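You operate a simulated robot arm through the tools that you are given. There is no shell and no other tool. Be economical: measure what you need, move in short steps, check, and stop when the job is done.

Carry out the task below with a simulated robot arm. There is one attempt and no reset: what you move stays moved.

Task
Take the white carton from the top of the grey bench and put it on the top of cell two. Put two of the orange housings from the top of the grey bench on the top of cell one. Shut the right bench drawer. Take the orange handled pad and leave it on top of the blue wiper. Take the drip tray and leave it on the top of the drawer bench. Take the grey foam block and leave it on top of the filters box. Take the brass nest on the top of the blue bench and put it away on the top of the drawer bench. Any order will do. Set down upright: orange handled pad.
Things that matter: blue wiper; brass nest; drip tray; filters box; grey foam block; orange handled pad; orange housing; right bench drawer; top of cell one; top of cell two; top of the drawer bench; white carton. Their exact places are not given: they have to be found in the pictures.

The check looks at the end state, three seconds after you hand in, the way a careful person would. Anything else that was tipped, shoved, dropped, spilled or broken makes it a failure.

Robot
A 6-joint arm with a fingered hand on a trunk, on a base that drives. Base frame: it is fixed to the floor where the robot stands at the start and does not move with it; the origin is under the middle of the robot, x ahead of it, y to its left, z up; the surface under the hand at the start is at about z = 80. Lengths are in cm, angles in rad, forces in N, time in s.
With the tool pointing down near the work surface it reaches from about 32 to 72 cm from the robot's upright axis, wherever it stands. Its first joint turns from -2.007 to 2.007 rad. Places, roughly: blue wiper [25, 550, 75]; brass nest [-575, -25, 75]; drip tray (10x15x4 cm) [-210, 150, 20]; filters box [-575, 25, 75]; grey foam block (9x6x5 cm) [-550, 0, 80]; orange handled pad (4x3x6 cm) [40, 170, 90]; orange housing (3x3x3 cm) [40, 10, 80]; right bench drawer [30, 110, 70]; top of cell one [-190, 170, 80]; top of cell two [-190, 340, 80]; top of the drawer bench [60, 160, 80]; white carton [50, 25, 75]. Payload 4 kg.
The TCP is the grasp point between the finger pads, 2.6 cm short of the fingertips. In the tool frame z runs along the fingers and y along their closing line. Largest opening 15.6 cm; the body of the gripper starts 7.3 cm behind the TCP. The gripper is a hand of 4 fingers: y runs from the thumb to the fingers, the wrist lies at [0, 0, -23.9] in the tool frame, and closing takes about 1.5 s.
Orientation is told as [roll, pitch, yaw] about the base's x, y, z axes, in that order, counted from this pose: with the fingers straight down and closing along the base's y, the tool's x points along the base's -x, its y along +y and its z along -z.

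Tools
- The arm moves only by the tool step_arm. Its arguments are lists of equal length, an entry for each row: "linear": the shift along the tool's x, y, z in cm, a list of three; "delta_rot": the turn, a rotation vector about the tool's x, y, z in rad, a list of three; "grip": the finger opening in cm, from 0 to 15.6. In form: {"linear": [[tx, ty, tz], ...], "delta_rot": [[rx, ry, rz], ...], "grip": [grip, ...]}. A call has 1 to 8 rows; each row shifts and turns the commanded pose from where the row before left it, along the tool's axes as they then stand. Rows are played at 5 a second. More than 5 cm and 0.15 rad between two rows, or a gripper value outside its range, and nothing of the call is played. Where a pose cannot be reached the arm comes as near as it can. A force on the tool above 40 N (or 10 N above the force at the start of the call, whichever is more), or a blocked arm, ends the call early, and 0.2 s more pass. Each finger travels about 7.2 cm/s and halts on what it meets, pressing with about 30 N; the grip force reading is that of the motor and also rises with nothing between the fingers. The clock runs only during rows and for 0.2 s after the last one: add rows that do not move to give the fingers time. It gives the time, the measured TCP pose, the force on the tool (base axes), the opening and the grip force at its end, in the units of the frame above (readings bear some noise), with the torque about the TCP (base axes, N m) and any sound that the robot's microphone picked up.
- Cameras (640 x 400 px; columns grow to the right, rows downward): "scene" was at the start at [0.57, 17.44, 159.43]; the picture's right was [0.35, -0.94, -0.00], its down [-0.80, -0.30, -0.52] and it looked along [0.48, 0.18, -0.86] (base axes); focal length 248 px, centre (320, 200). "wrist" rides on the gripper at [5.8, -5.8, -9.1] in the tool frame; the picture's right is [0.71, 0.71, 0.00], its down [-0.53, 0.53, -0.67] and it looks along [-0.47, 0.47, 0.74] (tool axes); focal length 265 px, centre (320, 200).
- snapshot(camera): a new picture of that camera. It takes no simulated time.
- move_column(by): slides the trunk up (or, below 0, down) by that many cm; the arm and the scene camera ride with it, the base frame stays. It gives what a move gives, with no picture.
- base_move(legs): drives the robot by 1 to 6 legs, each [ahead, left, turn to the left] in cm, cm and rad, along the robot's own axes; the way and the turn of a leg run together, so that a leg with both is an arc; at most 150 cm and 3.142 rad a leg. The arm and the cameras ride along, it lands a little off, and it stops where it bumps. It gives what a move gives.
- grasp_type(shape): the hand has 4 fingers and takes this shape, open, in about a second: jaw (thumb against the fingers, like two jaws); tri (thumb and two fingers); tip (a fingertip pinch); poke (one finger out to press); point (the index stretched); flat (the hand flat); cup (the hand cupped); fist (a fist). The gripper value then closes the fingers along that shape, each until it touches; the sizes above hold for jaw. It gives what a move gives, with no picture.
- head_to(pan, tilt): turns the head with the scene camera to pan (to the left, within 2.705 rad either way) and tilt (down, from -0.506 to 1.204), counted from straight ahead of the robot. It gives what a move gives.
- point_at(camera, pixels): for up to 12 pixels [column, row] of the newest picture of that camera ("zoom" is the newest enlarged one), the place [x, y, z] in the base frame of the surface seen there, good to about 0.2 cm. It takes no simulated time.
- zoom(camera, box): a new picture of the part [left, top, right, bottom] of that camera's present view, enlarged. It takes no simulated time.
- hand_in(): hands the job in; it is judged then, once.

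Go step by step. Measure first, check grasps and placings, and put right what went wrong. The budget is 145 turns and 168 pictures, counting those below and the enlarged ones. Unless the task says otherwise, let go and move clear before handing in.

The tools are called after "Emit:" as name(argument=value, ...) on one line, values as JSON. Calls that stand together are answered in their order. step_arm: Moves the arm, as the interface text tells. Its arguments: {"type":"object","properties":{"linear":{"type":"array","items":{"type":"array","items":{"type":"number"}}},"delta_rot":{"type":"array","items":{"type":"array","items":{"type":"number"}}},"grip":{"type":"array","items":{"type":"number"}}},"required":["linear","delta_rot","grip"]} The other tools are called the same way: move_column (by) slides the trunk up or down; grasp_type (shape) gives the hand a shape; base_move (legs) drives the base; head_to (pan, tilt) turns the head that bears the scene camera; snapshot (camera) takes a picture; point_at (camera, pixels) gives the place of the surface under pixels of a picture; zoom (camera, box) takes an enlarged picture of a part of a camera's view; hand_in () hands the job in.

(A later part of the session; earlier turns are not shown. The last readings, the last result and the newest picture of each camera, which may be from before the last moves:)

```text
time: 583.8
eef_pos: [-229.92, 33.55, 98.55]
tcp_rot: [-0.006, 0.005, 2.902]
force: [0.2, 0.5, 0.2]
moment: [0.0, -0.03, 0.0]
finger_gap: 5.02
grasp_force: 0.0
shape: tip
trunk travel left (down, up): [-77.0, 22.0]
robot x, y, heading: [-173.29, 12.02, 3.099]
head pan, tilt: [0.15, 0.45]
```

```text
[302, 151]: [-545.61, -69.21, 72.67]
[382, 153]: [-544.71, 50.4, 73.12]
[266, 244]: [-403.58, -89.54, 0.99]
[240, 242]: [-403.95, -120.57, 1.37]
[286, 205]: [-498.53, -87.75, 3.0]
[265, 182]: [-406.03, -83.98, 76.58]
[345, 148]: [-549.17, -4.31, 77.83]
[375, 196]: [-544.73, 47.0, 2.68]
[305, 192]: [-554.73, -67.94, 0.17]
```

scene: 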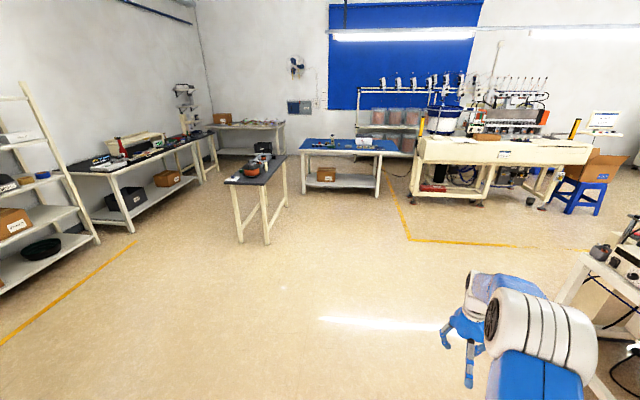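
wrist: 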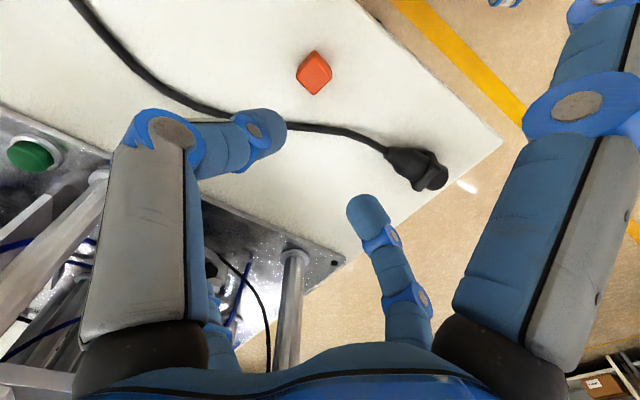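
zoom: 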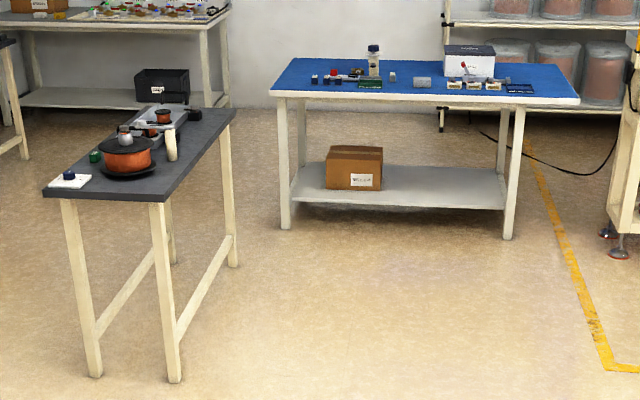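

Drive to just in front of the blue bench (front edge x≈-543).

Emit:
base_move(legs=[[0, 0, 0.045], [145, 0, 0], [135, 5, 0]])

Emit:
head_to(pan=0.0, tilt=0.75)

Emit:
snapshot(camera="scene")

```text
time: 619.5
eef_pos: [-508.39, 26.95, 98.49]
tcp_rot: [-0.007, 0.006, 2.962]
force: [-0.6, -0.5, -0.9]
moment: [-0.02, 0.0, 0.03]
finger_gap: 4.99
grasp_force: 0.0
shape: tip
trunk travel left (down, up): [-77.0, 22.0]
robot x, y, heading: [-450.69, 8.85, -3.128]
head pan, tilt: [0.15, 0.45]
```

```text
time: 620.3
eef_pos: [-508.49, 26.87, 98.47]
tcp_rot: [-0.008, 0.004, 2.962]
force: [-0.3, -0.9, 0.1]
moment: [0.0, 0.02, 0.02]
finger_gap: 4.98
grasp_force: 0.0
shape: tip
trunk travel left (down, up): [-77.0, 22.0]
robot x, y, heading: [-451.13, 8.73, -3.126]
head pan, tilt: [0.0, 0.75]
```

```text
69 pictures are left
```

scene: 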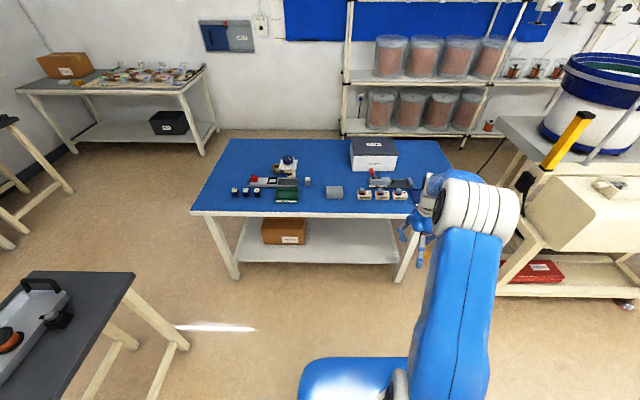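

Emit:
zoom(camera="scene", box=[215, 130, 435, 220])

Emit:
point_at(camera="zoom", pixels=[[395, 30], [530, 30], [520, 65], [400, 65], [330, 180], [368, 180], [270, 140], [335, 165], [350, 155], [370, 165], [455, 185], [265, 145]])

```text
2.91 times, centred on (325, 175) of scene
```

zoom: 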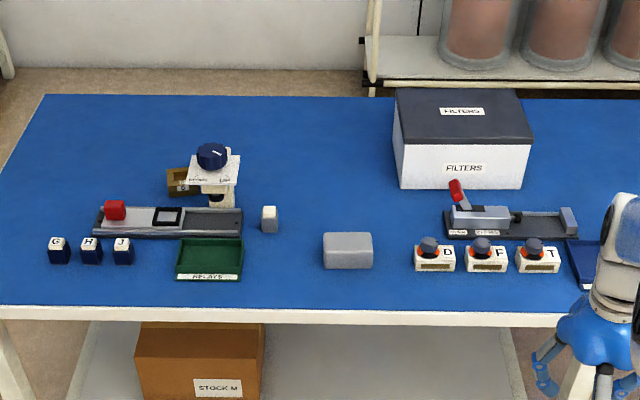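

```text
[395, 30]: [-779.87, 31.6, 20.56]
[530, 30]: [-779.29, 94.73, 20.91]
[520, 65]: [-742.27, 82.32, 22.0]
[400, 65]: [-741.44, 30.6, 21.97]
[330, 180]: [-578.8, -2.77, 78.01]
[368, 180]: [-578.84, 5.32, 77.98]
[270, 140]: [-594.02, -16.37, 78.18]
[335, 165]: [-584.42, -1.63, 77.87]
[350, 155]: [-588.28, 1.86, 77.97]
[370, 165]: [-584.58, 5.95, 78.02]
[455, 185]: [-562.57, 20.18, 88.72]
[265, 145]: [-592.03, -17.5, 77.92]
```

Emit:
point_at(camera="zoom", pixels=[[395, 92], [520, 92], [400, 138], [530, 138], [460, 115], [325, 237], [370, 237], [325, 265], [370, 265], [185, 180], [175, 170], [190, 190]])

Emit:
zoom(camera="scene", box=[230, 145, 350, 215])

```text
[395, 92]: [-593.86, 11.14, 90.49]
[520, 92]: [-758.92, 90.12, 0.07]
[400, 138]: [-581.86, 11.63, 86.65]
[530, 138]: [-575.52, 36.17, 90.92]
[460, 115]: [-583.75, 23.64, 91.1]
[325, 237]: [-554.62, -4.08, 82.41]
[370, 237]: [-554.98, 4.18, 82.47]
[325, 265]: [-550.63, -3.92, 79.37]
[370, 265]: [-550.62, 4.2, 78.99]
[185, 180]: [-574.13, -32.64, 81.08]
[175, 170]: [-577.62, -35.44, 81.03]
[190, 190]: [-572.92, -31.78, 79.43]
```

```text
5.33 times, centred on (290, 180) of scene
```

zoom: 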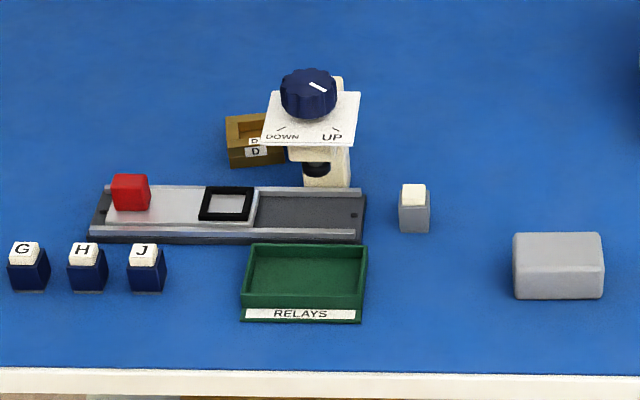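

Foam: centre (-553.7,0.1), 9 cm along y, top z 83. Filters box top z≈91, x -575…-594, y 11…36. Raise the trunk and move to a stand that reaches both.

Emit:
move_column(by=8)

Emit:
base_move(legs=[[0, 0, -0.015], [61, -6, 0]])

Emit:
head_to(pan=0.2, tilt=1.05)

Emit:
snapshot(camera="scene")

```text
time: 621.5
eef_pos: [-508.49, 26.84, 106.48]
tcp_rot: [-0.008, 0.005, 2.961]
force: [-0.2, 0.0, 0.3]
moment: [0.02, -0.04, -0.02]
finger_gap: 5.01
grasp_force: 0.1
shape: tip
trunk travel left (down, up): [-85.0, 14.0]
robot x, y, heading: [-450.51, 8.81, -3.121]
head pan, tilt: [0.0, 0.75]
```

```text
time: 630.0
eef_pos: [-568.78, 33.49, 106.43]
tcp_rot: [-0.006, 0.005, 2.953]
force: [0.5, 0.2, 0.4]
moment: [-0.02, 0.0, 0.0]
finger_gap: 4.98
grasp_force: 0.1
shape: tip
trunk travel left (down, up): [-85.0, 14.0]
robot x, y, heading: [-511.44, 14.52, -3.138]
head pan, tilt: [0.0, 0.75]
```

```text
time: 630.8
eef_pos: [-568.63, 33.52, 106.56]
tcp_rot: [-0.008, 0.005, 2.954]
force: [0.0, 0.3, -0.3]
moment: [-0.04, -0.01, -0.01]
finger_gap: 4.97
grasp_force: 0.1
shape: tip
trunk travel left (down, up): [-85.0, 14.0]
robot x, y, heading: [-511.12, 14.96, -3.139]
head pan, tilt: [0.201, 1.051]
```

```text
66 pictures are left
```

scene: 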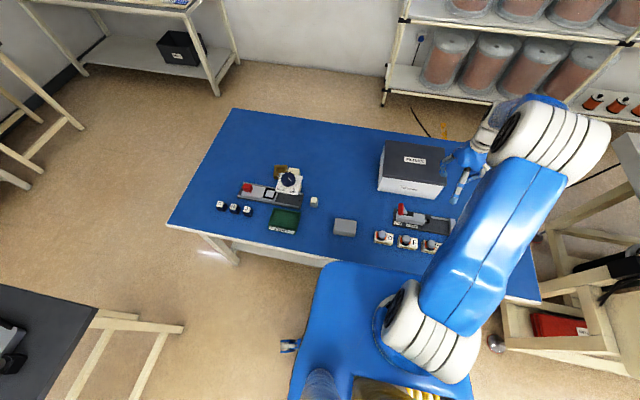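

Emit:
zoom(camera="scene", box=[220, 130, 460, 280])

Emit:
point_at(camera="scene", pixels=[[336, 219], [355, 223], [335, 231], [354, 235], [345, 224], [388, 142], [446, 151], [380, 174], [440, 185], [415, 160], [278, 171], [275, 174]])

```text
2.67 times, centred on (340, 205) of scene
```

zoom: 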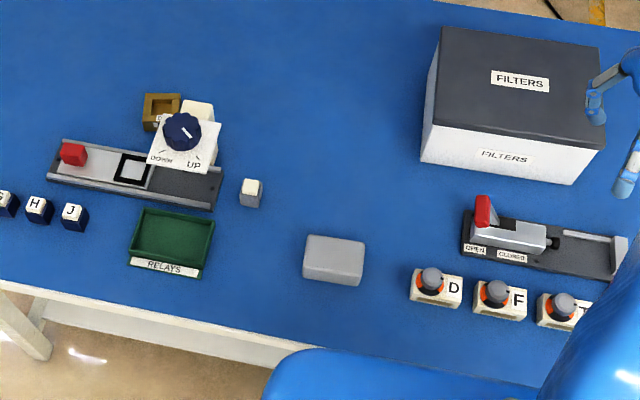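

```text
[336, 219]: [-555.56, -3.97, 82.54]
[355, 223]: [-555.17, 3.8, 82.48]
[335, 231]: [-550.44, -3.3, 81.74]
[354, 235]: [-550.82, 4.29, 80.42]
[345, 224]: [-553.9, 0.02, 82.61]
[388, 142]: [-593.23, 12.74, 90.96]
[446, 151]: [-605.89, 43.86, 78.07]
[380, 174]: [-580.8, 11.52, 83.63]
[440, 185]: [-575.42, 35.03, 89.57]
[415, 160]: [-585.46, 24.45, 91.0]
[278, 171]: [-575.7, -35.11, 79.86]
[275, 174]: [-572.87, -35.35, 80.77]
```

Move above the foam block, squaring yaw and opening wide.

Emit:
step_arm(linear=[[2.67, 3.74, 0], [2.67, 3.74, 0], [2.67, 3.74, 0], [2.67, 3.74, 0], [2.67, 3.74, 0], [2.67, 3.74, 0], [2.67, 3.74, 0], [2.67, 3.74, 0]], delta_rot=[[0, 0, 0], [0, 0, 0], [0, 0, 0], [0, 0, 0], [0, 0, 0], [0, 0, 0], [0, 0, 0], [0, 0, 0]], grip=[13, 13, 13, 13, 13, 13, 13, 13])

Emit:
step_arm(linear=[[0, 0, 0], [0, 0, 4], [0, 0, 4], [0, 0, 0]], delta_rot=[[0, 0, -0.09], [0, 0, -0.1], [0, 0, 0], [0, 0, 0]], grip=[13, 13, 13, 13])

Emit:
snapshot(camera="wrist")

```text
time: 632.6
eef_pos: [-553.34, -0.27, 106.76]
tcp_rot: [-0.009, 0.007, 2.954]
force: [0.8, -0.6, -0.6]
moment: [0.02, 0.02, -0.01]
finger_gap: 12.97
grasp_force: 0.0
shape: tip
trunk travel left (down, up): [-85.0, 14.0]
robot x, y, heading: [-511.52, 14.74, -3.14]
head pan, tilt: [0.201, 1.051]
```

```text
time: 633.6
eef_pos: [-553.15, -0.17, 98.63]
tcp_rot: [-0.006, 0.007, -3.139]
force: [0.4, 0.4, 1.0]
moment: [0.02, 0.01, 0.0]
finger_gap: 12.98
grasp_force: 0.0
shape: tip
trunk travel left (down, up): [-85.0, 14.0]
robot x, y, heading: [-511.13, 14.71, -3.142]
head pan, tilt: [0.201, 1.051]
```

```text
64 pictures are left
```

wrist: 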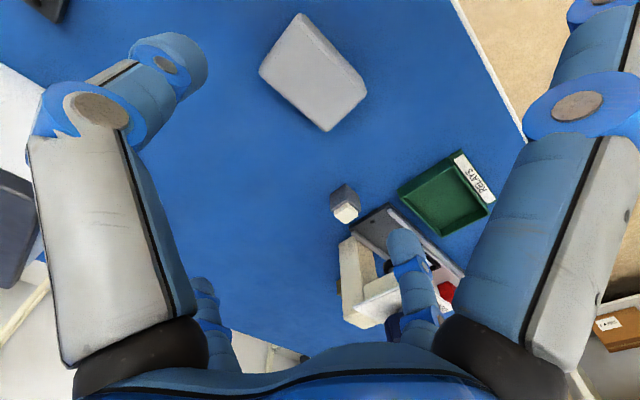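

Foam lies long along the closing axis. Descend to z≈81.3 and grip.

Emit:
step_arm(linear=[[0, 0.2, 4.5], [0, 0, 4.5], [0, 0, 4.5], [0, 0, 3.8], [0, 0, 0]], delta_rot=[[0, 0, 0], [0, 0, 0], [0, 0, 0], [0, 0, 0], [0, 0, 0]], grip=[13, 13, 13, 13, 13])

Emit:
step_arm(linear=[[0, 0, 0], [0, 0, 0], [0, 0, 0], [0, 0, 0], [0, 0, 0]], delta_rot=[[0, 0, 0], [0, 0, 0], [0, 0, 0], [0, 0, 0], [0, 0, 0]], grip=[7.5, 7.5, 7.5, 7.5, 7.5])

Emit:
snapshot(camera="wrist")

```text
time: 634.8
eef_pos: [-553.21, -0.28, 81.37]
tcp_rot: [-0.007, 0.005, -3.141]
force: [1.1, 0.0, -0.8]
moment: [0.02, 0.01, 0.0]
finger_gap: 12.96
grasp_force: 0.1
shape: tip
trunk travel left (down, up): [-85.0, 14.0]
robot x, y, heading: [-511.49, 15.02, -3.141]
head pan, tilt: [0.201, 1.051]
```

```text
time: 636.0
eef_pos: [-553.16, -0.26, 81.27]
tcp_rot: [-0.005, 0.006, -3.141]
force: [0.9, -0.2, 0.2]
moment: [-0.02, 0.0, -0.03]
finger_gap: 8.28
grasp_force: 29.7
shape: tip
trunk travel left (down, up): [-85.0, 14.0]
robot x, y, heading: [-511.18, 15.02, -3.137]
head pan, tilt: [0.201, 1.051]
```

```text
63 pictures are left
```

wrist: 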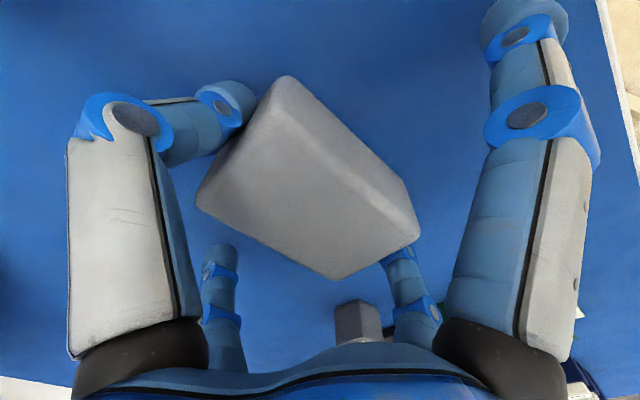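

Gripped. Lift and carry over the filters box.

Emit:
step_arm(linear=[[0, 0, -2], [0, 0, -5], [0, 0, -5], [0, 0, -5], [0, 0, -5], [0, 0, -3], [0, 0, 0]], delta_rot=[[0, 0, 0], [0, 0, 0], [0, 0, 0], [0, 0, 0], [0, 0, 0], [0, 0, 0], [0, 0, 0]], grip=[7.5, 7.5, 7.5, 7.5, 7.5, 7.5, 7.5])

Emit:
step_arm(linear=[[-3.54, -3.04, 0], [-3.54, -3.04, 0], [-3.54, -3.04, 0], [-3.54, -3.04, 0], [-3.54, -3.04, 0], [-3.54, -3.04, 0], [-3.54, -3.04, 0], [-3.54, -3.04, 0]], delta_rot=[[0, 0, 0], [0, 0, 0], [0, 0, 0], [0, 0, 0], [0, 0, 0], [0, 0, 0], [0, 0, 0], [0, 0, 0]], grip=[7.5, 7.5, 7.5, 7.5, 7.5, 7.5, 7.5, 7.5])

Emit:
snapshot(camera="scene")

Emit:
snapshot(camera="wrist")

```text
time: 637.6
eef_pos: [-553.42, -0.25, 106.17]
tcp_rot: [-0.007, 0.007, -3.138]
force: [0.0, 0.6, -0.2]
moment: [0.03, -0.03, 0.0]
finger_gap: 8.28
grasp_force: 30.1
shape: tip
trunk travel left (down, up): [-85.0, 14.0]
robot x, y, heading: [-511.02, 14.66, -3.137]
head pan, tilt: [0.201, 1.051]
```

```text
time: 639.4
eef_pos: [-581.76, 24.35, 105.75]
tcp_rot: [-0.003, 0.013, -3.139]
force: [-0.4, 0.7, 0.1]
moment: [-0.05, -0.03, -0.01]
finger_gap: 8.28
grasp_force: 30.0
shape: tip
trunk travel left (down, up): [-85.0, 14.0]
robot x, y, heading: [-511.23, 14.73, -3.144]
head pan, tilt: [0.201, 1.051]
```

```text
62 pictures are left
```

scene: 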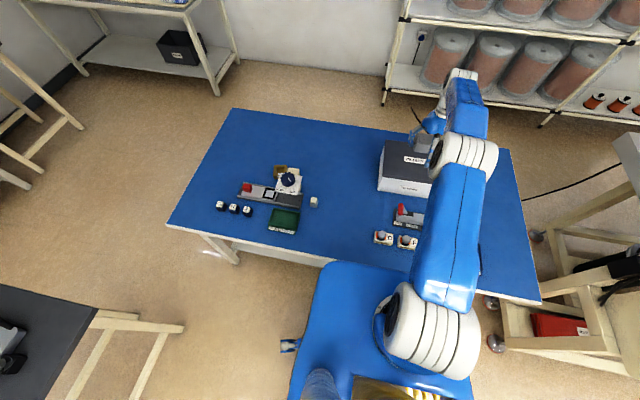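

```text
61 pictures are left
```

wrist: 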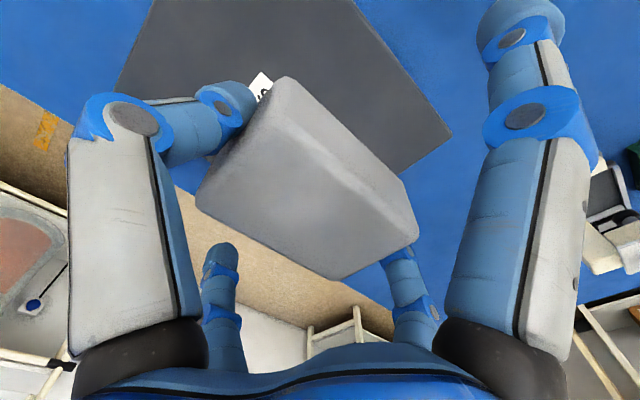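

Emit:
point_at(camera="wrist", pixels=[[448, 135], [400, 172], [355, 8], [150, 5], [230, 45], [130, 85]])

```text
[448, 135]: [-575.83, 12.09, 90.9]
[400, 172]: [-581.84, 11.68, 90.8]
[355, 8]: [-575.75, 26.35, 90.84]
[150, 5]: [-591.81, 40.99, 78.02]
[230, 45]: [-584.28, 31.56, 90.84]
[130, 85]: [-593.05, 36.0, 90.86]
```

Foam is over the box (top x -576…-593, y 12…36.5). Lower it.

Emit:
step_arm(linear=[[0, 0, 4], [0, 0, 4], [0, 0, 2.2], [0, 0, 0.5], [0, 0, 0.5], [0, 0, 0.4], [0, 0, 0]], delta_rot=[[0, 0, 0], [0, 0, 0], [0, 0, 0], [0, 0, 0], [0, 0, 0], [0, 0, 0], [0, 0, 0]], grip=[7.5, 7.5, 7.5, 7.5, 7.5, 7.5, 7.5])

Emit:
zoom(camera="scene", box=[340, 90, 500, 210])

```text
time: 641.0
eef_pos: [-581.72, 24.21, 94.41]
tcp_rot: [-0.006, 0.006, -3.141]
force: [0.5, 0.1, 0.1]
moment: [-0.01, 0.01, 0.02]
finger_gap: 8.28
grasp_force: 29.4
shape: tip
trunk travel left (down, up): [-85.0, 14.0]
robot x, y, heading: [-510.67, 15.04, -3.141]
head pan, tilt: [0.201, 1.051]
```

```text
3.33 times, centred on (420, 150) of scene
```

zoom: 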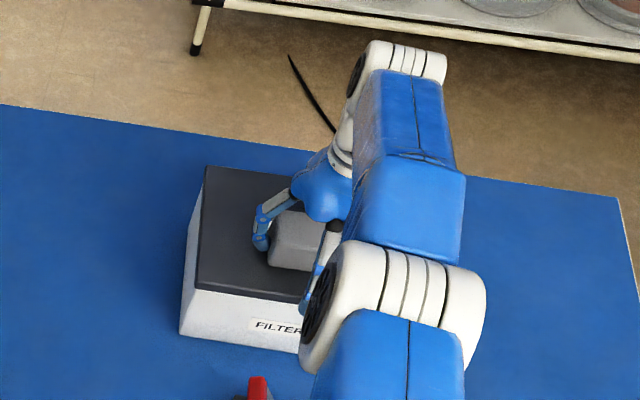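

Emit:
step_arm(linear=[[0, 0, 0.3], [0, 0, 0], [0, 0, 0], [0, 0, 0], [0, 0, 0], [0, 0, -2], [0, 0, -4], [0, 0, -5]], delta_rot=[[0, 0, 0], [0, 0, 0], [0, 0, 0], [0, 0, 0], [0, 0, 0], [0, 0, 0], [0, 0, 0], [0, 0, 0]], grip=[7.5, 11.5, 11.5, 11.5, 11.5, 11.5, 11.5, 11.5])

Emit:
step_arm(linear=[[0, 0, -3], [2, 4.5, 0], [2, 4.5, 0], [2, 4.5, 0], [2, 4.5, 0], [2, 4.5, 0], [2, 4.5, 0], [0, 0, 0]], delta_rot=[[0, 0, 0], [0, 0, 0], [0, 0, 0], [0, 0, 0], [0, 0, 0], [0, 0, 0], [0, 0, 0], [0, 0, 0]], grip=[11, 10, 9, 8, 8, 8, 8, 8])

Emit:
snapshot(camera="scene")

Emit:
snapshot(camera="wrist")

```text
time: 642.8
eef_pos: [-581.68, 24.37, 105.55]
tcp_rot: [-0.005, 0.006, -3.141]
force: [1.1, 0.3, 0.6]
moment: [-0.01, 0.01, 0.0]
finger_gap: 11.48
grasp_force: 0.1
shape: tip
trunk travel left (down, up): [-85.0, 14.0]
robot x, y, heading: [-511.19, 14.73, -3.137]
head pan, tilt: [0.201, 1.051]
```

```text
time: 644.6
eef_pos: [-569.37, -2.86, 107.69]
tcp_rot: [-0.004, 0.007, -3.141]
force: [0.3, -0.2, 0.5]
moment: [-0.08, 0.0, -0.01]
finger_gap: 8.05
grasp_force: 0.0
shape: tip
trunk travel left (down, up): [-85.0, 14.0]
robot x, y, heading: [-511.37, 14.27, -3.137]
head pan, tilt: [0.201, 1.051]
```

```text
59 pictures are left
```

scene: 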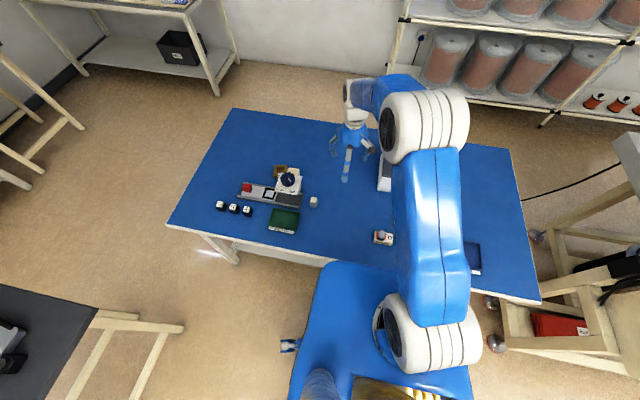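

```text
58 pictures are left
```

wrist: 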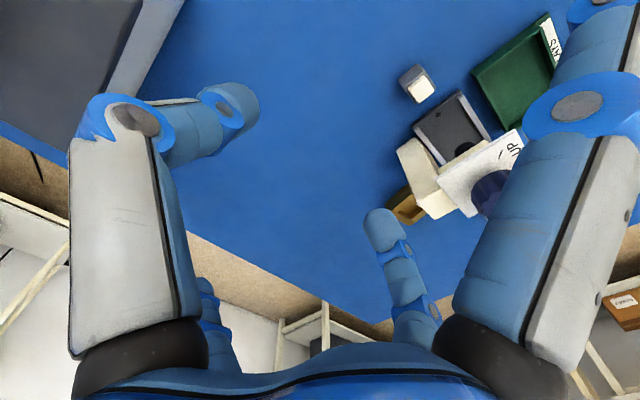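

Now move sideways toward the brass nest near (-576,-35) and check the foam from there.

Emit:
base_move(legs=[[0, 30, 0]])

Emit:
snapshot(camera="scene")

Emit:
snapshot(camera="wrist")

```text
time: 649.0
eef_pos: [-568.77, -32.93, 107.81]
tcp_rot: [-0.005, 0.007, -3.132]
force: [0.8, -0.2, 0.4]
moment: [-0.05, 0.02, -0.01]
finger_gap: 8.03
grasp_force: 0.0
shape: tip
trunk travel left (down, up): [-85.0, 14.0]
robot x, y, heading: [-510.48, -14.64, -3.127]
head pan, tilt: [0.201, 1.051]
```

```text
57 pictures are left
```

scene: 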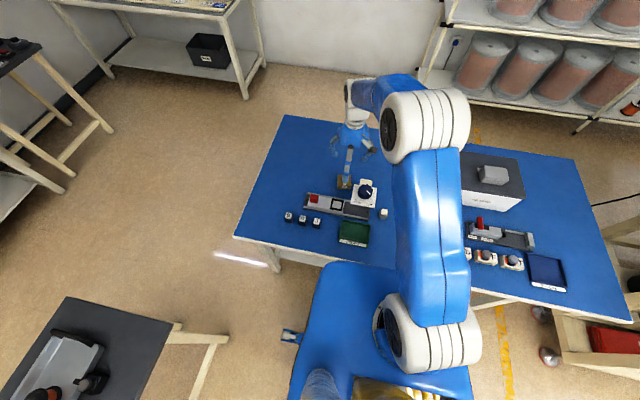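

```text
56 pictures are left
```

wrist: 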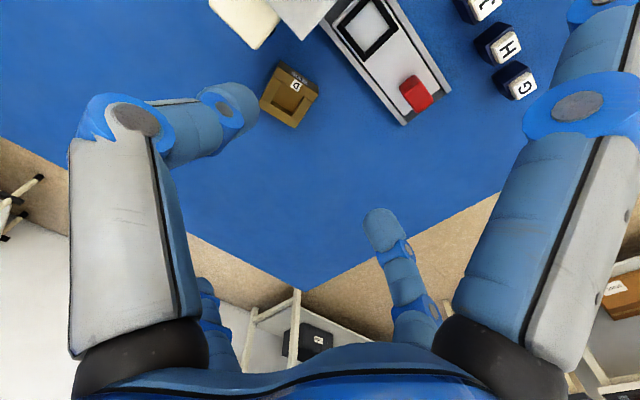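

Foam rests on the filters box (scene (492,175)). The brass nest is clear in the wrist view at (290,95); measure it and the press next to it.

Emit:
zoom(camera="wrist", box=[190, 0, 430, 150])

Emit:
point_at(camera="wrist", pixels=[[280, 65], [318, 88], [298, 125], [262, 102], [288, 100], [245, 45], [275, 25], [300, 37], [330, 10], [345, 50], [300, 72]])

```text
2.67 times, centred on (310, 75) of wrist
```

zoom: 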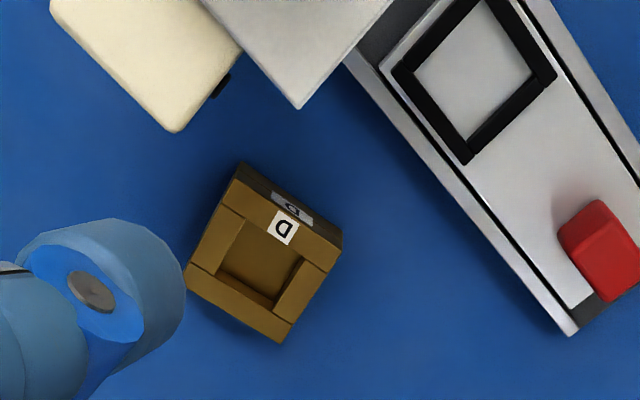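

```text
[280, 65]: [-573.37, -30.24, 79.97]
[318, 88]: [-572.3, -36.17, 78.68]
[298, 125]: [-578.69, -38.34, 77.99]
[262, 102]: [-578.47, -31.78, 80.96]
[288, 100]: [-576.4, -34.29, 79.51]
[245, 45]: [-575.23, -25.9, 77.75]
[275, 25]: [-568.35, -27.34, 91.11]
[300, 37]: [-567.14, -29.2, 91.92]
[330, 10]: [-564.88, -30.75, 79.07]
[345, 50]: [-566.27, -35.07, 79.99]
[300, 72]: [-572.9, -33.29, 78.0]
```

Emit:
point_at(camera="zoom", pixels=[[228, 208], [330, 262], [280, 333], [192, 275], [245, 168], [340, 238], [180, 125], [300, 100], [330, 270]])

```text
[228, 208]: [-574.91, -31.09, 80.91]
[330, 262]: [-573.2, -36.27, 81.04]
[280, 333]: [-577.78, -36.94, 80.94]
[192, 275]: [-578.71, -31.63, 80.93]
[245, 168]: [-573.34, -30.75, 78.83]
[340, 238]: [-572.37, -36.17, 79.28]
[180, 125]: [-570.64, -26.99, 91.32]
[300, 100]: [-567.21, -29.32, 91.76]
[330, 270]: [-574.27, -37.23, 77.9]
```

Nest top centre ≈(-575.9,-33.9), 5.3 cm, height 3, yaw ≈0.17; the press is on its +x/+y side. I'll turn the hand to close along x so the camera and palm stay clear of the press.

Emit:
step_arm(linear=[[0, 0, 0], [0, 0, 0], [0, 0, 0], [0, 0, 0], [0, 0, 0], [0, 0, 0], [0, 0, 0], [0, 0, 0]], delta_rot=[[0, 0, 0.149], [0, 0, 0.149], [0, 0, 0.149], [0, 0, 0.149], [0, 0, 0.149], [0, 0, 0.149], [0, 0, 0.149], [0, 0, 0.149]], grip=[8, 8, 8, 8, 8, 8, 8, 8])

Emit:
step_arm(linear=[[0, 0, 0], [0, 0, 0], [0, 0, 0]], delta_rot=[[0, 0, 0.149], [0, 0, 0.11], [0, 0, 0]], grip=[8, 8, 8])

```text
time: 650.8
eef_pos: [-568.86, -32.9, 107.84]
tcp_rot: [-0.008, -0.004, 1.954]
force: [0.0, 0.3, 0.2]
moment: [-0.02, -0.01, 0.0]
finger_gap: 8.07
grasp_force: 0.1
shape: tip
trunk travel left (down, up): [-85.0, 14.0]
robot x, y, heading: [-511.28, -14.62, -3.134]
head pan, tilt: [0.201, 1.051]
```

```text
time: 651.6
eef_pos: [-568.66, -32.89, 107.73]
tcp_rot: [-0.006, -0.005, 1.698]
force: [-0.9, 0.1, 0.3]
moment: [0.04, 0.01, -0.05]
finger_gap: 8.06
grasp_force: 0.1
shape: tip
trunk travel left (down, up): [-85.0, 14.0]
robot x, y, heading: [-510.55, -14.39, -3.136]
head pan, tilt: [0.201, 1.051]
```

Emit:
step_arm(linear=[[0.52, 3.77, 0], [0.52, 3.77, 0], [0, 0, 4], [0, 0, 4], [0, 0, 0]], delta_rot=[[0, 0, 0], [0, 0, 0], [0, 0, 0], [0, 0, 0], [0, 0, 0]], grip=[8, 8, 8, 8, 8])

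Emit:
snapshot(camera="wrist")

Emit:
zoom(camera="scene", box=[280, 100, 440, 240])

```text
time: 652.8
eef_pos: [-575.89, -34.87, 99.81]
tcp_rot: [-0.004, -0.006, 1.697]
force: [0.4, -0.7, -0.2]
moment: [-0.02, 0.01, 0.01]
finger_gap: 8.04
grasp_force: 0.1
shape: tip
trunk travel left (down, up): [-85.0, 14.0]
robot x, y, heading: [-510.95, -15.24, -3.132]
head pan, tilt: [0.201, 1.051]
```

```text
54 pictures are left
```

wrist: 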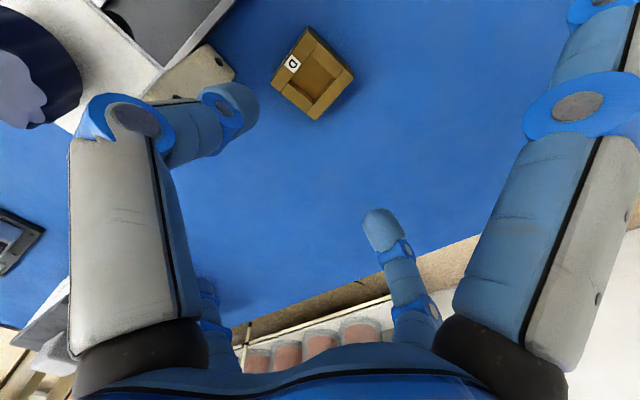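

```text
2.86 times, centred on (360, 170) of scene
```

zoom: 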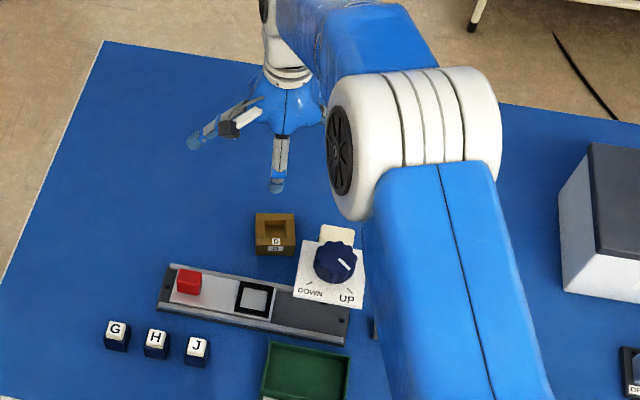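

Emit:
point_at(camera="wrist", pixels=[[232, 72], [212, 48], [195, 70], [195, 30], [308, 30], [350, 75], [318, 117], [272, 85], [312, 78], [230, 100], [380, 225]])

```text
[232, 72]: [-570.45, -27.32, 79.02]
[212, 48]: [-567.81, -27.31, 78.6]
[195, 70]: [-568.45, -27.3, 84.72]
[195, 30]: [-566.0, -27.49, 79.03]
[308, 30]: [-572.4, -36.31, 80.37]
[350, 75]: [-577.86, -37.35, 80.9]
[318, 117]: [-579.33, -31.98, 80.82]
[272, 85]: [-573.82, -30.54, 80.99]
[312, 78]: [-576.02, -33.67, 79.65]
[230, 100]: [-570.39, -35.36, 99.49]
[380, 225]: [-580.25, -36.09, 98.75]
```

All clear: nest centre (-575.9,-34.1), press post face at y=-27.3. Descend and grip.

Emit:
step_arm(linear=[[0, 0, 4.5], [0, 0, 4.5], [0, 0, 3], [0, 0, 3], [0, 0, 3.4], [0, 0, 0]], delta_rot=[[0, 0, -0.03], [0, 0, 0], [0, 0, 0], [0, 0, 0], [0, 0, 0], [0, 0, 0]], grip=[8, 8, 8, 8, 8, 8])

Emit:
step_arm(linear=[[0, 0, 0], [0, 0, 0], [0, 0, 0], [0, 0, 0]], delta_rot=[[0, 0, 0], [0, 0, 0], [0, 0, 0], [0, 0, 0]], grip=[4, 4, 4, 4])

Emit:
snapshot(camera="wrist")

```text
time: 654.2
eef_pos: [-575.15, -34.56, 81.61]
tcp_rot: [-0.007, -0.007, 1.727]
force: [-0.6, 0.5, 0.2]
moment: [0.01, -0.01, 0.01]
finger_gap: 8.05
grasp_force: 0.1
shape: tip
out of reach, approached as far as the arm can: row 5
trunk travel left (down, up): [-85.0, 14.0]
robot x, y, heading: [-510.85, -14.55, -3.129]
head pan, tilt: [0.201, 1.051]
```

```text
time: 655.2
eef_pos: [-575.3, -34.39, 81.52]
tcp_rot: [-0.008, -0.004, 1.728]
force: [-0.8, 0.0, -0.1]
moment: [0.0, 0.02, 0.02]
finger_gap: 5.5
grasp_force: 29.9
shape: tip
trunk travel left (down, up): [-85.0, 14.0]
robot x, y, heading: [-511.27, -14.55, -3.135]
head pan, tilt: [0.201, 1.051]
```

```text
52 pictures are left
```

wrist: 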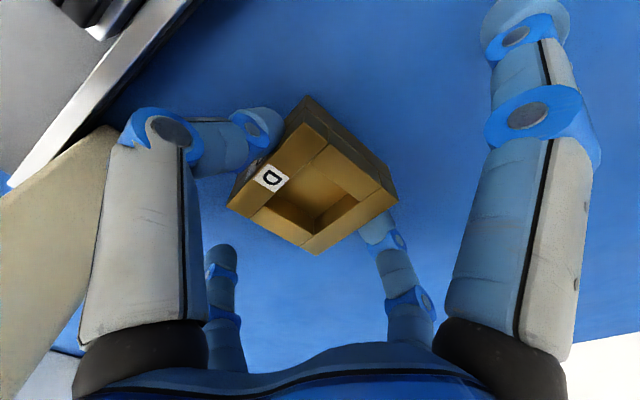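

Gripped at 5.5 cm. Lift straight up.

Emit:
step_arm(linear=[[0, 0, -2], [0, 0, -4], [0, 0, -5], [0, 0, -5], [0, 0, -5], [0, 0, -4], [0, 0, 0]], delta_rot=[[0, 0, 0], [0, 0, 0], [0, 0, 0], [0, 0, 0], [0, 0, 0], [0, 0, 0], [0, 0, 0]], grip=[4, 4, 4, 4, 4, 4, 4])

Emit:
snapshot(camera="scene")

Emit:
snapshot(camera="wrist")

```text
time: 656.8
eef_pos: [-579.34, -36.24, 105.73]
tcp_rot: [-0.011, -0.006, 1.727]
force: [1.3, -0.5, -3.6]
moment: [-0.02, 0.02, 0.01]
finger_gap: 5.52
grasp_force: 29.5
shape: tip
out of reach, approached as far as the arm can: row 1, 2, 3, 4, 5
trunk travel left (down, up): [-85.0, 14.0]
robot x, y, heading: [-510.8, -15.23, -3.134]
head pan, tilt: [0.201, 1.051]
```

```text
51 pictures are left
```

scene: 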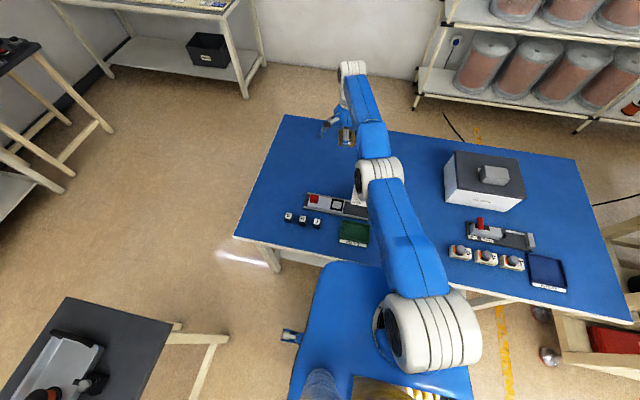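

```text
50 pictures are left
```

wrist: 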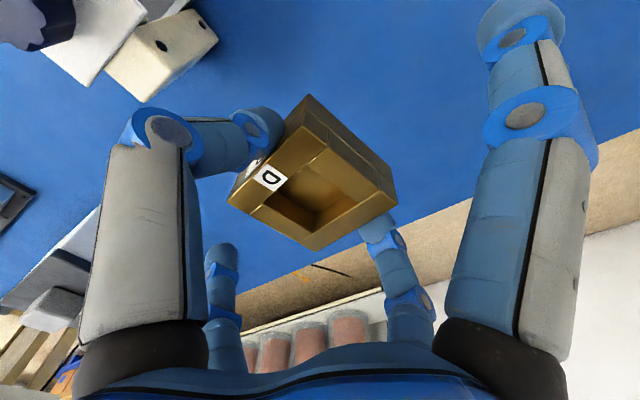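

Nest held. Drive back across the shop toward the drawer bench.

Emit:
base_move(legs=[[-150, 0, 0], [-150, 0, 0], [-115, 0, 0], [0, 0, 3.13]])

```text
time: 728.6
eef_pos: [-31.27, -1.3, 105.78]
tcp_rot: [-0.009, -0.006, -1.442]
force: [0.6, -0.3, -4.9]
moment: [0.01, 0.03, 0.02]
finger_gap: 5.44
grasp_force: 30.3
shape: tip
trunk travel left (down, up): [-85.0, 14.0]
robot x, y, heading: [-100.32, -20.74, -0.022]
head pan, tilt: [0.201, 1.051]
```

Emit:
base_move(legs=[[0, 0, 0.022], [0, 150, 0], [60, 8, 0]])

Emit:
head_to(pan=0.1, tilt=0.9)

Emit:
snapshot(camera="scene")

Emit:
snapshot(camera="wrist")

```text
time: 751.1
eef_pos: [-12.83, 150.13, 104.79]
tcp_rot: [-0.018, -0.007, -1.464]
force: [1.3, 0.3, -4.6]
moment: [0.02, 0.09, -0.04]
finger_gap: 5.36
grasp_force: 30.1
shape: tip
trunk travel left (down, up): [-85.0, 14.0]
robot x, y, heading: [-83.77, 132.01, -0.041]
head pan, tilt: [0.201, 1.051]
stopped in leg 3: the robot was blocked; the commanded pose is now the measured one
```

```text
time: 751.8
eef_pos: [-14.17, 149.96, 105.85]
tcp_rot: [-0.006, -0.006, -1.466]
force: [-1.6, -0.4, -2.9]
moment: [0.03, -0.03, 0.01]
finger_gap: 5.34
grasp_force: 29.9
shape: tip
trunk travel left (down, up): [-85.0, 14.0]
robot x, y, heading: [-83.27, 132.16, -0.045]
head pan, tilt: [0.099, 0.901]
```

```text
49 pictures are left
```

scene: 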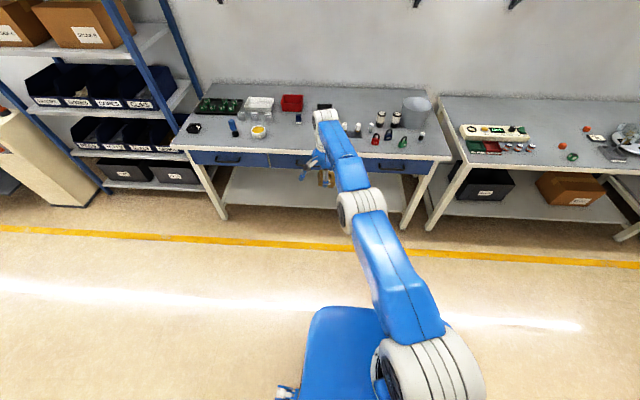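

```text
48 pictures are left
```

wrist: 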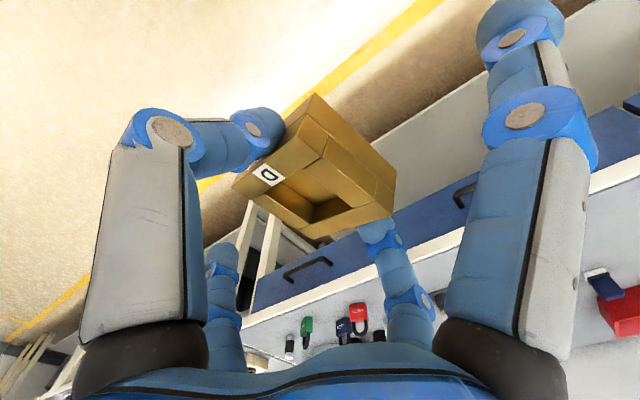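

The base reported a block with nothing near; the arm is nearly fully stretched. Retract the arm, then continue.

Emit:
step_arm(linear=[[0, -4, 0], [0, -4, 0], [0, -4, 0], [0, -4, 0], [0, 0, 0]], delta_rot=[[0, 0, 0], [0, 0, 0], [0, 0, 0], [0, 0, 0], [0, 0, 0]], grip=[4, 4, 4, 4, 4])

Emit:
base_move(legs=[[0, 0, 0.045], [40, 0, 0]])

Emit:
snapshot(camera="wrist")

```text
time: 753.0
eef_pos: [-14.2, 151.02, 105.57]
tcp_rot: [-0.012, -0.005, -1.464]
force: [-0.7, -0.3, -4.5]
moment: [0.02, -0.01, -0.01]
finger_gap: 5.35
grasp_force: 30.0
shape: tip
out of reach, approached as far as the arm can: row 1, 2, 3, 4
trunk travel left (down, up): [-85.0, 14.0]
robot x, y, heading: [-83.07, 131.96, -0.035]
head pan, tilt: [0.099, 0.901]
```

```text
time: 755.6
eef_pos: [-6.8, 154.31, 104.58]
tcp_rot: [-0.026, -0.011, -1.419]
force: [3.0, 0.8, -4.7]
moment: [-0.04, 0.1, 0.01]
finger_gap: 5.33
grasp_force: 29.8
shape: tip
trunk travel left (down, up): [-85.0, 14.0]
robot x, y, heading: [-75.62, 132.48, 0.007]
head pan, tilt: [0.099, 0.901]
stopped in leg 2: the robot was blocked; the commanded pose is now the measured one
```

```text
47 pictures are left
```

wrist: 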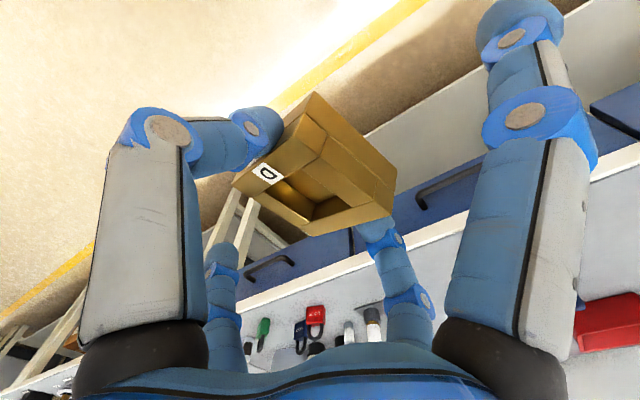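

The arm seems stuck at a stretched-out configuration (retraction reported out of reach). Look at the arm itself.

Emit:
head_to(pan=0.1, tilt=1.15)

Emit:
snapshot(camera="scene")

Emit:
step_arm(linear=[[0, 0, 2], [0, 0, 2], [0, 0, 0]], delta_rot=[[0, 0, 0], [0, 0, 0], [0, 0, 0]], grip=[4, 4, 4])

```text
time: 756.4
eef_pos: [-8.23, 154.14, 105.98]
tcp_rot: [-0.009, -0.005, -1.418]
force: [-1.0, -0.7, -2.6]
moment: [0.02, -0.04, 0.0]
finger_gap: 5.35
grasp_force: 30.6
shape: tip
trunk travel left (down, up): [-85.0, 14.0]
robot x, y, heading: [-76.03, 131.85, 0.005]
head pan, tilt: [0.099, 1.15]
```

```text
46 pictures are left
```

scene: 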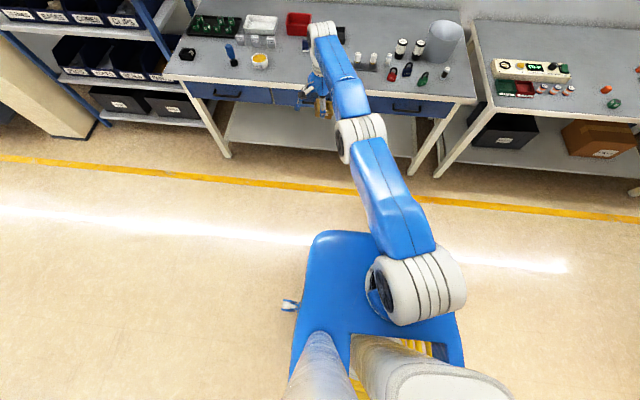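

```text
time: 757.2
eef_pos: [-7.43, 154.11, 101.09]
tcp_rot: [-0.018, -0.005, -1.418]
force: [-0.6, 0.2, -4.7]
moment: [-0.02, 0.05, 0.01]
finger_gap: 5.32
grasp_force: 30.1
shape: tip
trunk travel left (down, up): [-85.0, 14.0]
robot x, y, heading: [-76.09, 132.1, 0.002]
head pan, tilt: [0.099, 1.15]
```

The downward motion worked; try retracting again in small steps.

Emit:
step_arm(linear=[[0, -1.5, 0.5], [0, -3, 0], [0, -4, 0], [0, -4, 0], [0, -4, 0], [0, 0, 0]], delta_rot=[[0, 0, 0], [0, 0, 0], [0, 0, 0], [0, 0, 0], [0, 0, 0], [0, 0, 0]], grip=[4, 4, 4, 4, 4, 4])

Emit:
snapshot(camera="wrist")

```text
time: 758.6
eef_pos: [-23.87, 151.9, 101.13]
tcp_rot: [-0.018, -0.005, -1.419]
force: [-0.2, -0.8, -4.2]
moment: [0.04, 0.04, 0.01]
finger_gap: 5.31
grasp_force: 30.0
shape: tip
trunk travel left (down, up): [-85.0, 14.0]
robot x, y, heading: [-76.41, 132.14, 0.007]
head pan, tilt: [0.099, 1.15]
```

```text
45 pictures are left
```

wrist: 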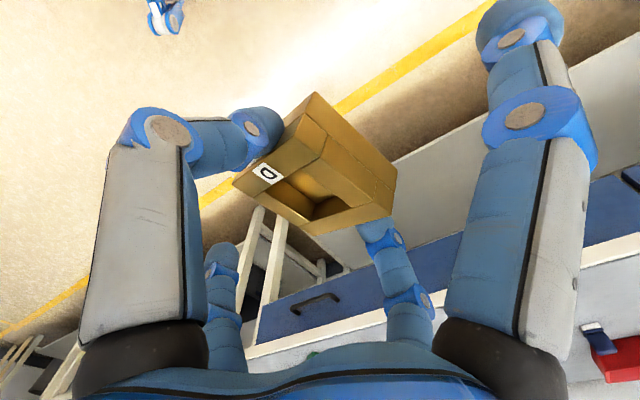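

Arm freed (retracted to ~56 cm). The nest seems to have rotated slightly about the pinch axis; measure its tilt.

Emit:
zoom(camera="wrist", box=[200, 70, 440, 260])

Emit:
point_at(camera="wrist", pixels=[[315, 120], [360, 160], [390, 205], [315, 232], [240, 188], [285, 155], [340, 185], [255, 200], [300, 215], [318, 98], [390, 165]])

```text
2.11 times, centred on (320, 165) of wrist
```

zoom: 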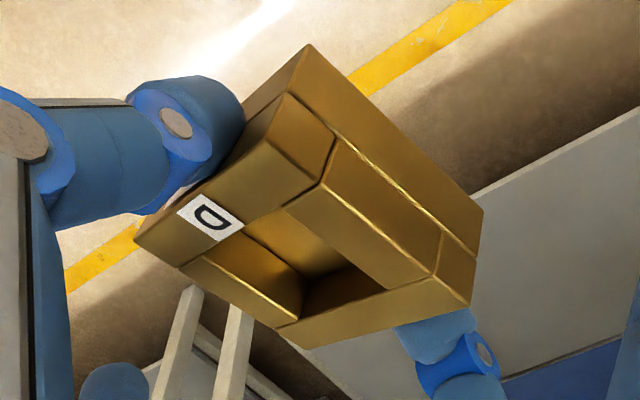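

```text
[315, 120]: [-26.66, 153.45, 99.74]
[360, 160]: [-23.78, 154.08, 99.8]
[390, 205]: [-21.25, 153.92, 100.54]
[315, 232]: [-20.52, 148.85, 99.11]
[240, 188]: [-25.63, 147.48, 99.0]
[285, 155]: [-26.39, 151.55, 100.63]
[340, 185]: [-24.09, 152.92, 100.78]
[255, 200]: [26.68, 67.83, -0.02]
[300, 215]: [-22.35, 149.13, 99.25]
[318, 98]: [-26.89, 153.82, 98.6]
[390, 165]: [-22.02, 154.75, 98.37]
```

The nest has pivoted ~0.35 rad about the pinch axis (–y side low). Drive up to the bench spot at (37,158.5) and compensate with hand tilt.

Emit:
base_move(legs=[[60, 6.5, 0]])

Emit:
step_arm(linear=[[0, 0, 0], [0, 0, 0], [0, 0, 0], [0, 0, 0]], delta_rot=[[0, -0.12, 0], [0, -0.12, 0], [0, -0.1, 0], [0, 0, 0]], grip=[4, 4, 4, 4])

Emit:
snapshot(camera="wrist")

Emit:
snapshot(camera="scene")

```text
time: 766.6
eef_pos: [35.55, 158.02, 101.3]
tcp_rot: [-0.013, -0.005, -1.423]
force: [-0.1, -0.5, -3.1]
moment: [0.03, -0.01, 0.02]
finger_gap: 5.32
grasp_force: 29.6
shape: tip
trunk travel left (down, up): [-85.0, 14.0]
robot x, y, heading: [-16.38, 138.9, -0.0]
head pan, tilt: [0.099, 1.15]
```

```text
time: 767.6
eef_pos: [35.52, 157.9, 101.37]
tcp_rot: [-0.015, -0.347, -1.42]
force: [0.4, -0.2, -4.2]
moment: [0.03, -0.02, 0.01]
finger_gap: 5.35
grasp_force: 30.1
shape: tip
trunk travel left (down, up): [-85.0, 14.0]
robot x, y, heading: [-16.5, 138.6, 0.002]
head pan, tilt: [0.099, 1.15]
```

```text
43 pictures are left
```

wrist: 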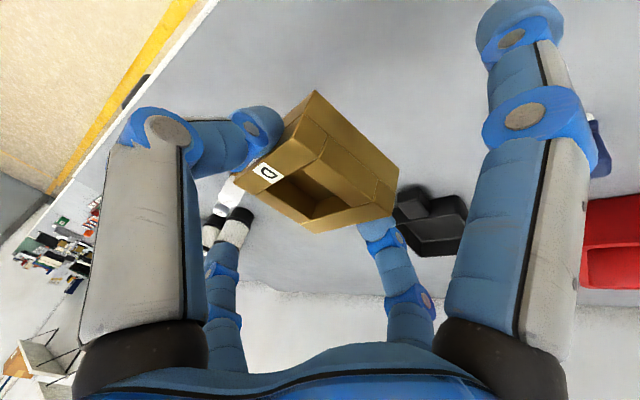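

```text
42 pictures are left
```

scene: 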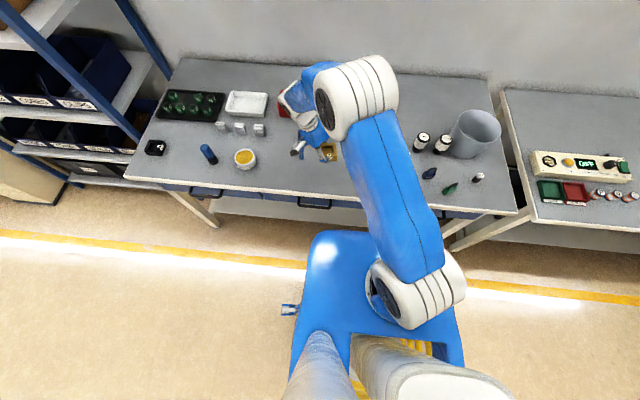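

Emit:
point_at(camera="wrist", pixels=[[315, 120], [360, 160], [390, 205], [318, 227], [285, 155], [340, 185], [300, 212], [240, 185], [318, 98], [390, 165]])

```text
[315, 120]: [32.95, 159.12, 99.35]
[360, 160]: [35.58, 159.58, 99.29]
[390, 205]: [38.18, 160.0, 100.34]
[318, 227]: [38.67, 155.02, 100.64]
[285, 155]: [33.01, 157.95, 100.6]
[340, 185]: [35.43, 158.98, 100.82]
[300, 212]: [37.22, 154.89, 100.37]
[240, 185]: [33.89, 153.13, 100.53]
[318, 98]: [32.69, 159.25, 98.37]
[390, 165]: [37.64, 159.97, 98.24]
```

Nest is level now. Lower it toward the bench along base z.

Emit:
step_arm(linear=[[1.36, 0, 3.76], [1.36, 0, 3.76], [1.02, 0, 2.82], [0.51, 0, 1.41], [0, 0, 0]], delta_rot=[[0, 0, 0], [0, 0, 0], [0, 0, 0], [0, 0, 0], [0, 0, 0]], grip=[4, 4, 4, 4, 4])

Emit:
snapshot(camera="wrist")

Emit:
zoom(camera="scene", box=[260, 90, 420, 210])

```text
time: 768.9
eef_pos: [35.4, 157.84, 88.74]
tcp_rot: [-0.017, -0.346, -1.42]
force: [0.5, -9.6, 15.6]
moment: [1.58, 0.38, 0.24]
finger_gap: 5.32
grasp_force: 30.2
shape: tip
trunk travel left (down, up): [-85.0, 14.0]
robot x, y, heading: [-16.49, 138.68, -0.002]
head pan, tilt: [0.099, 1.15]
```

```text
41 pictures are left
```

wrist: 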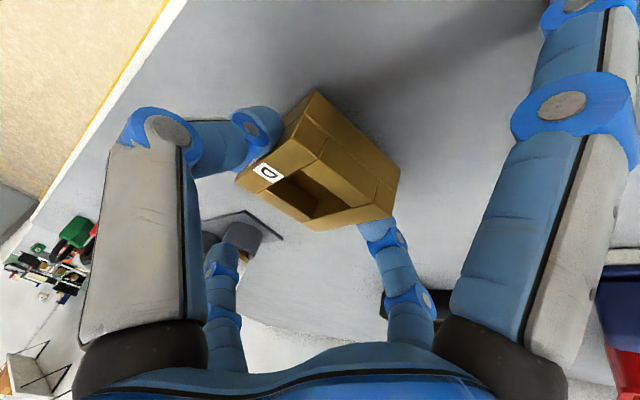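

```text
3.33 times, centred on (340, 150) of scene
```

zoom: 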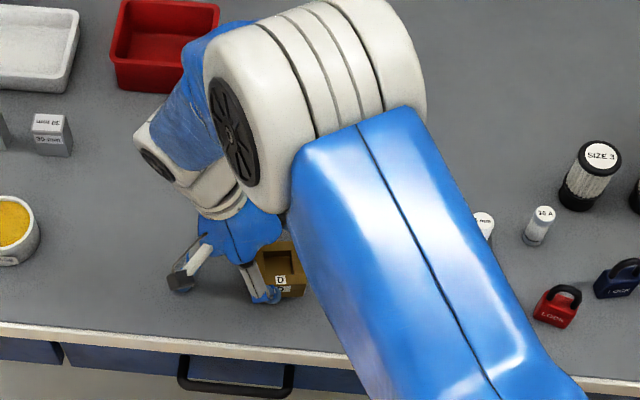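

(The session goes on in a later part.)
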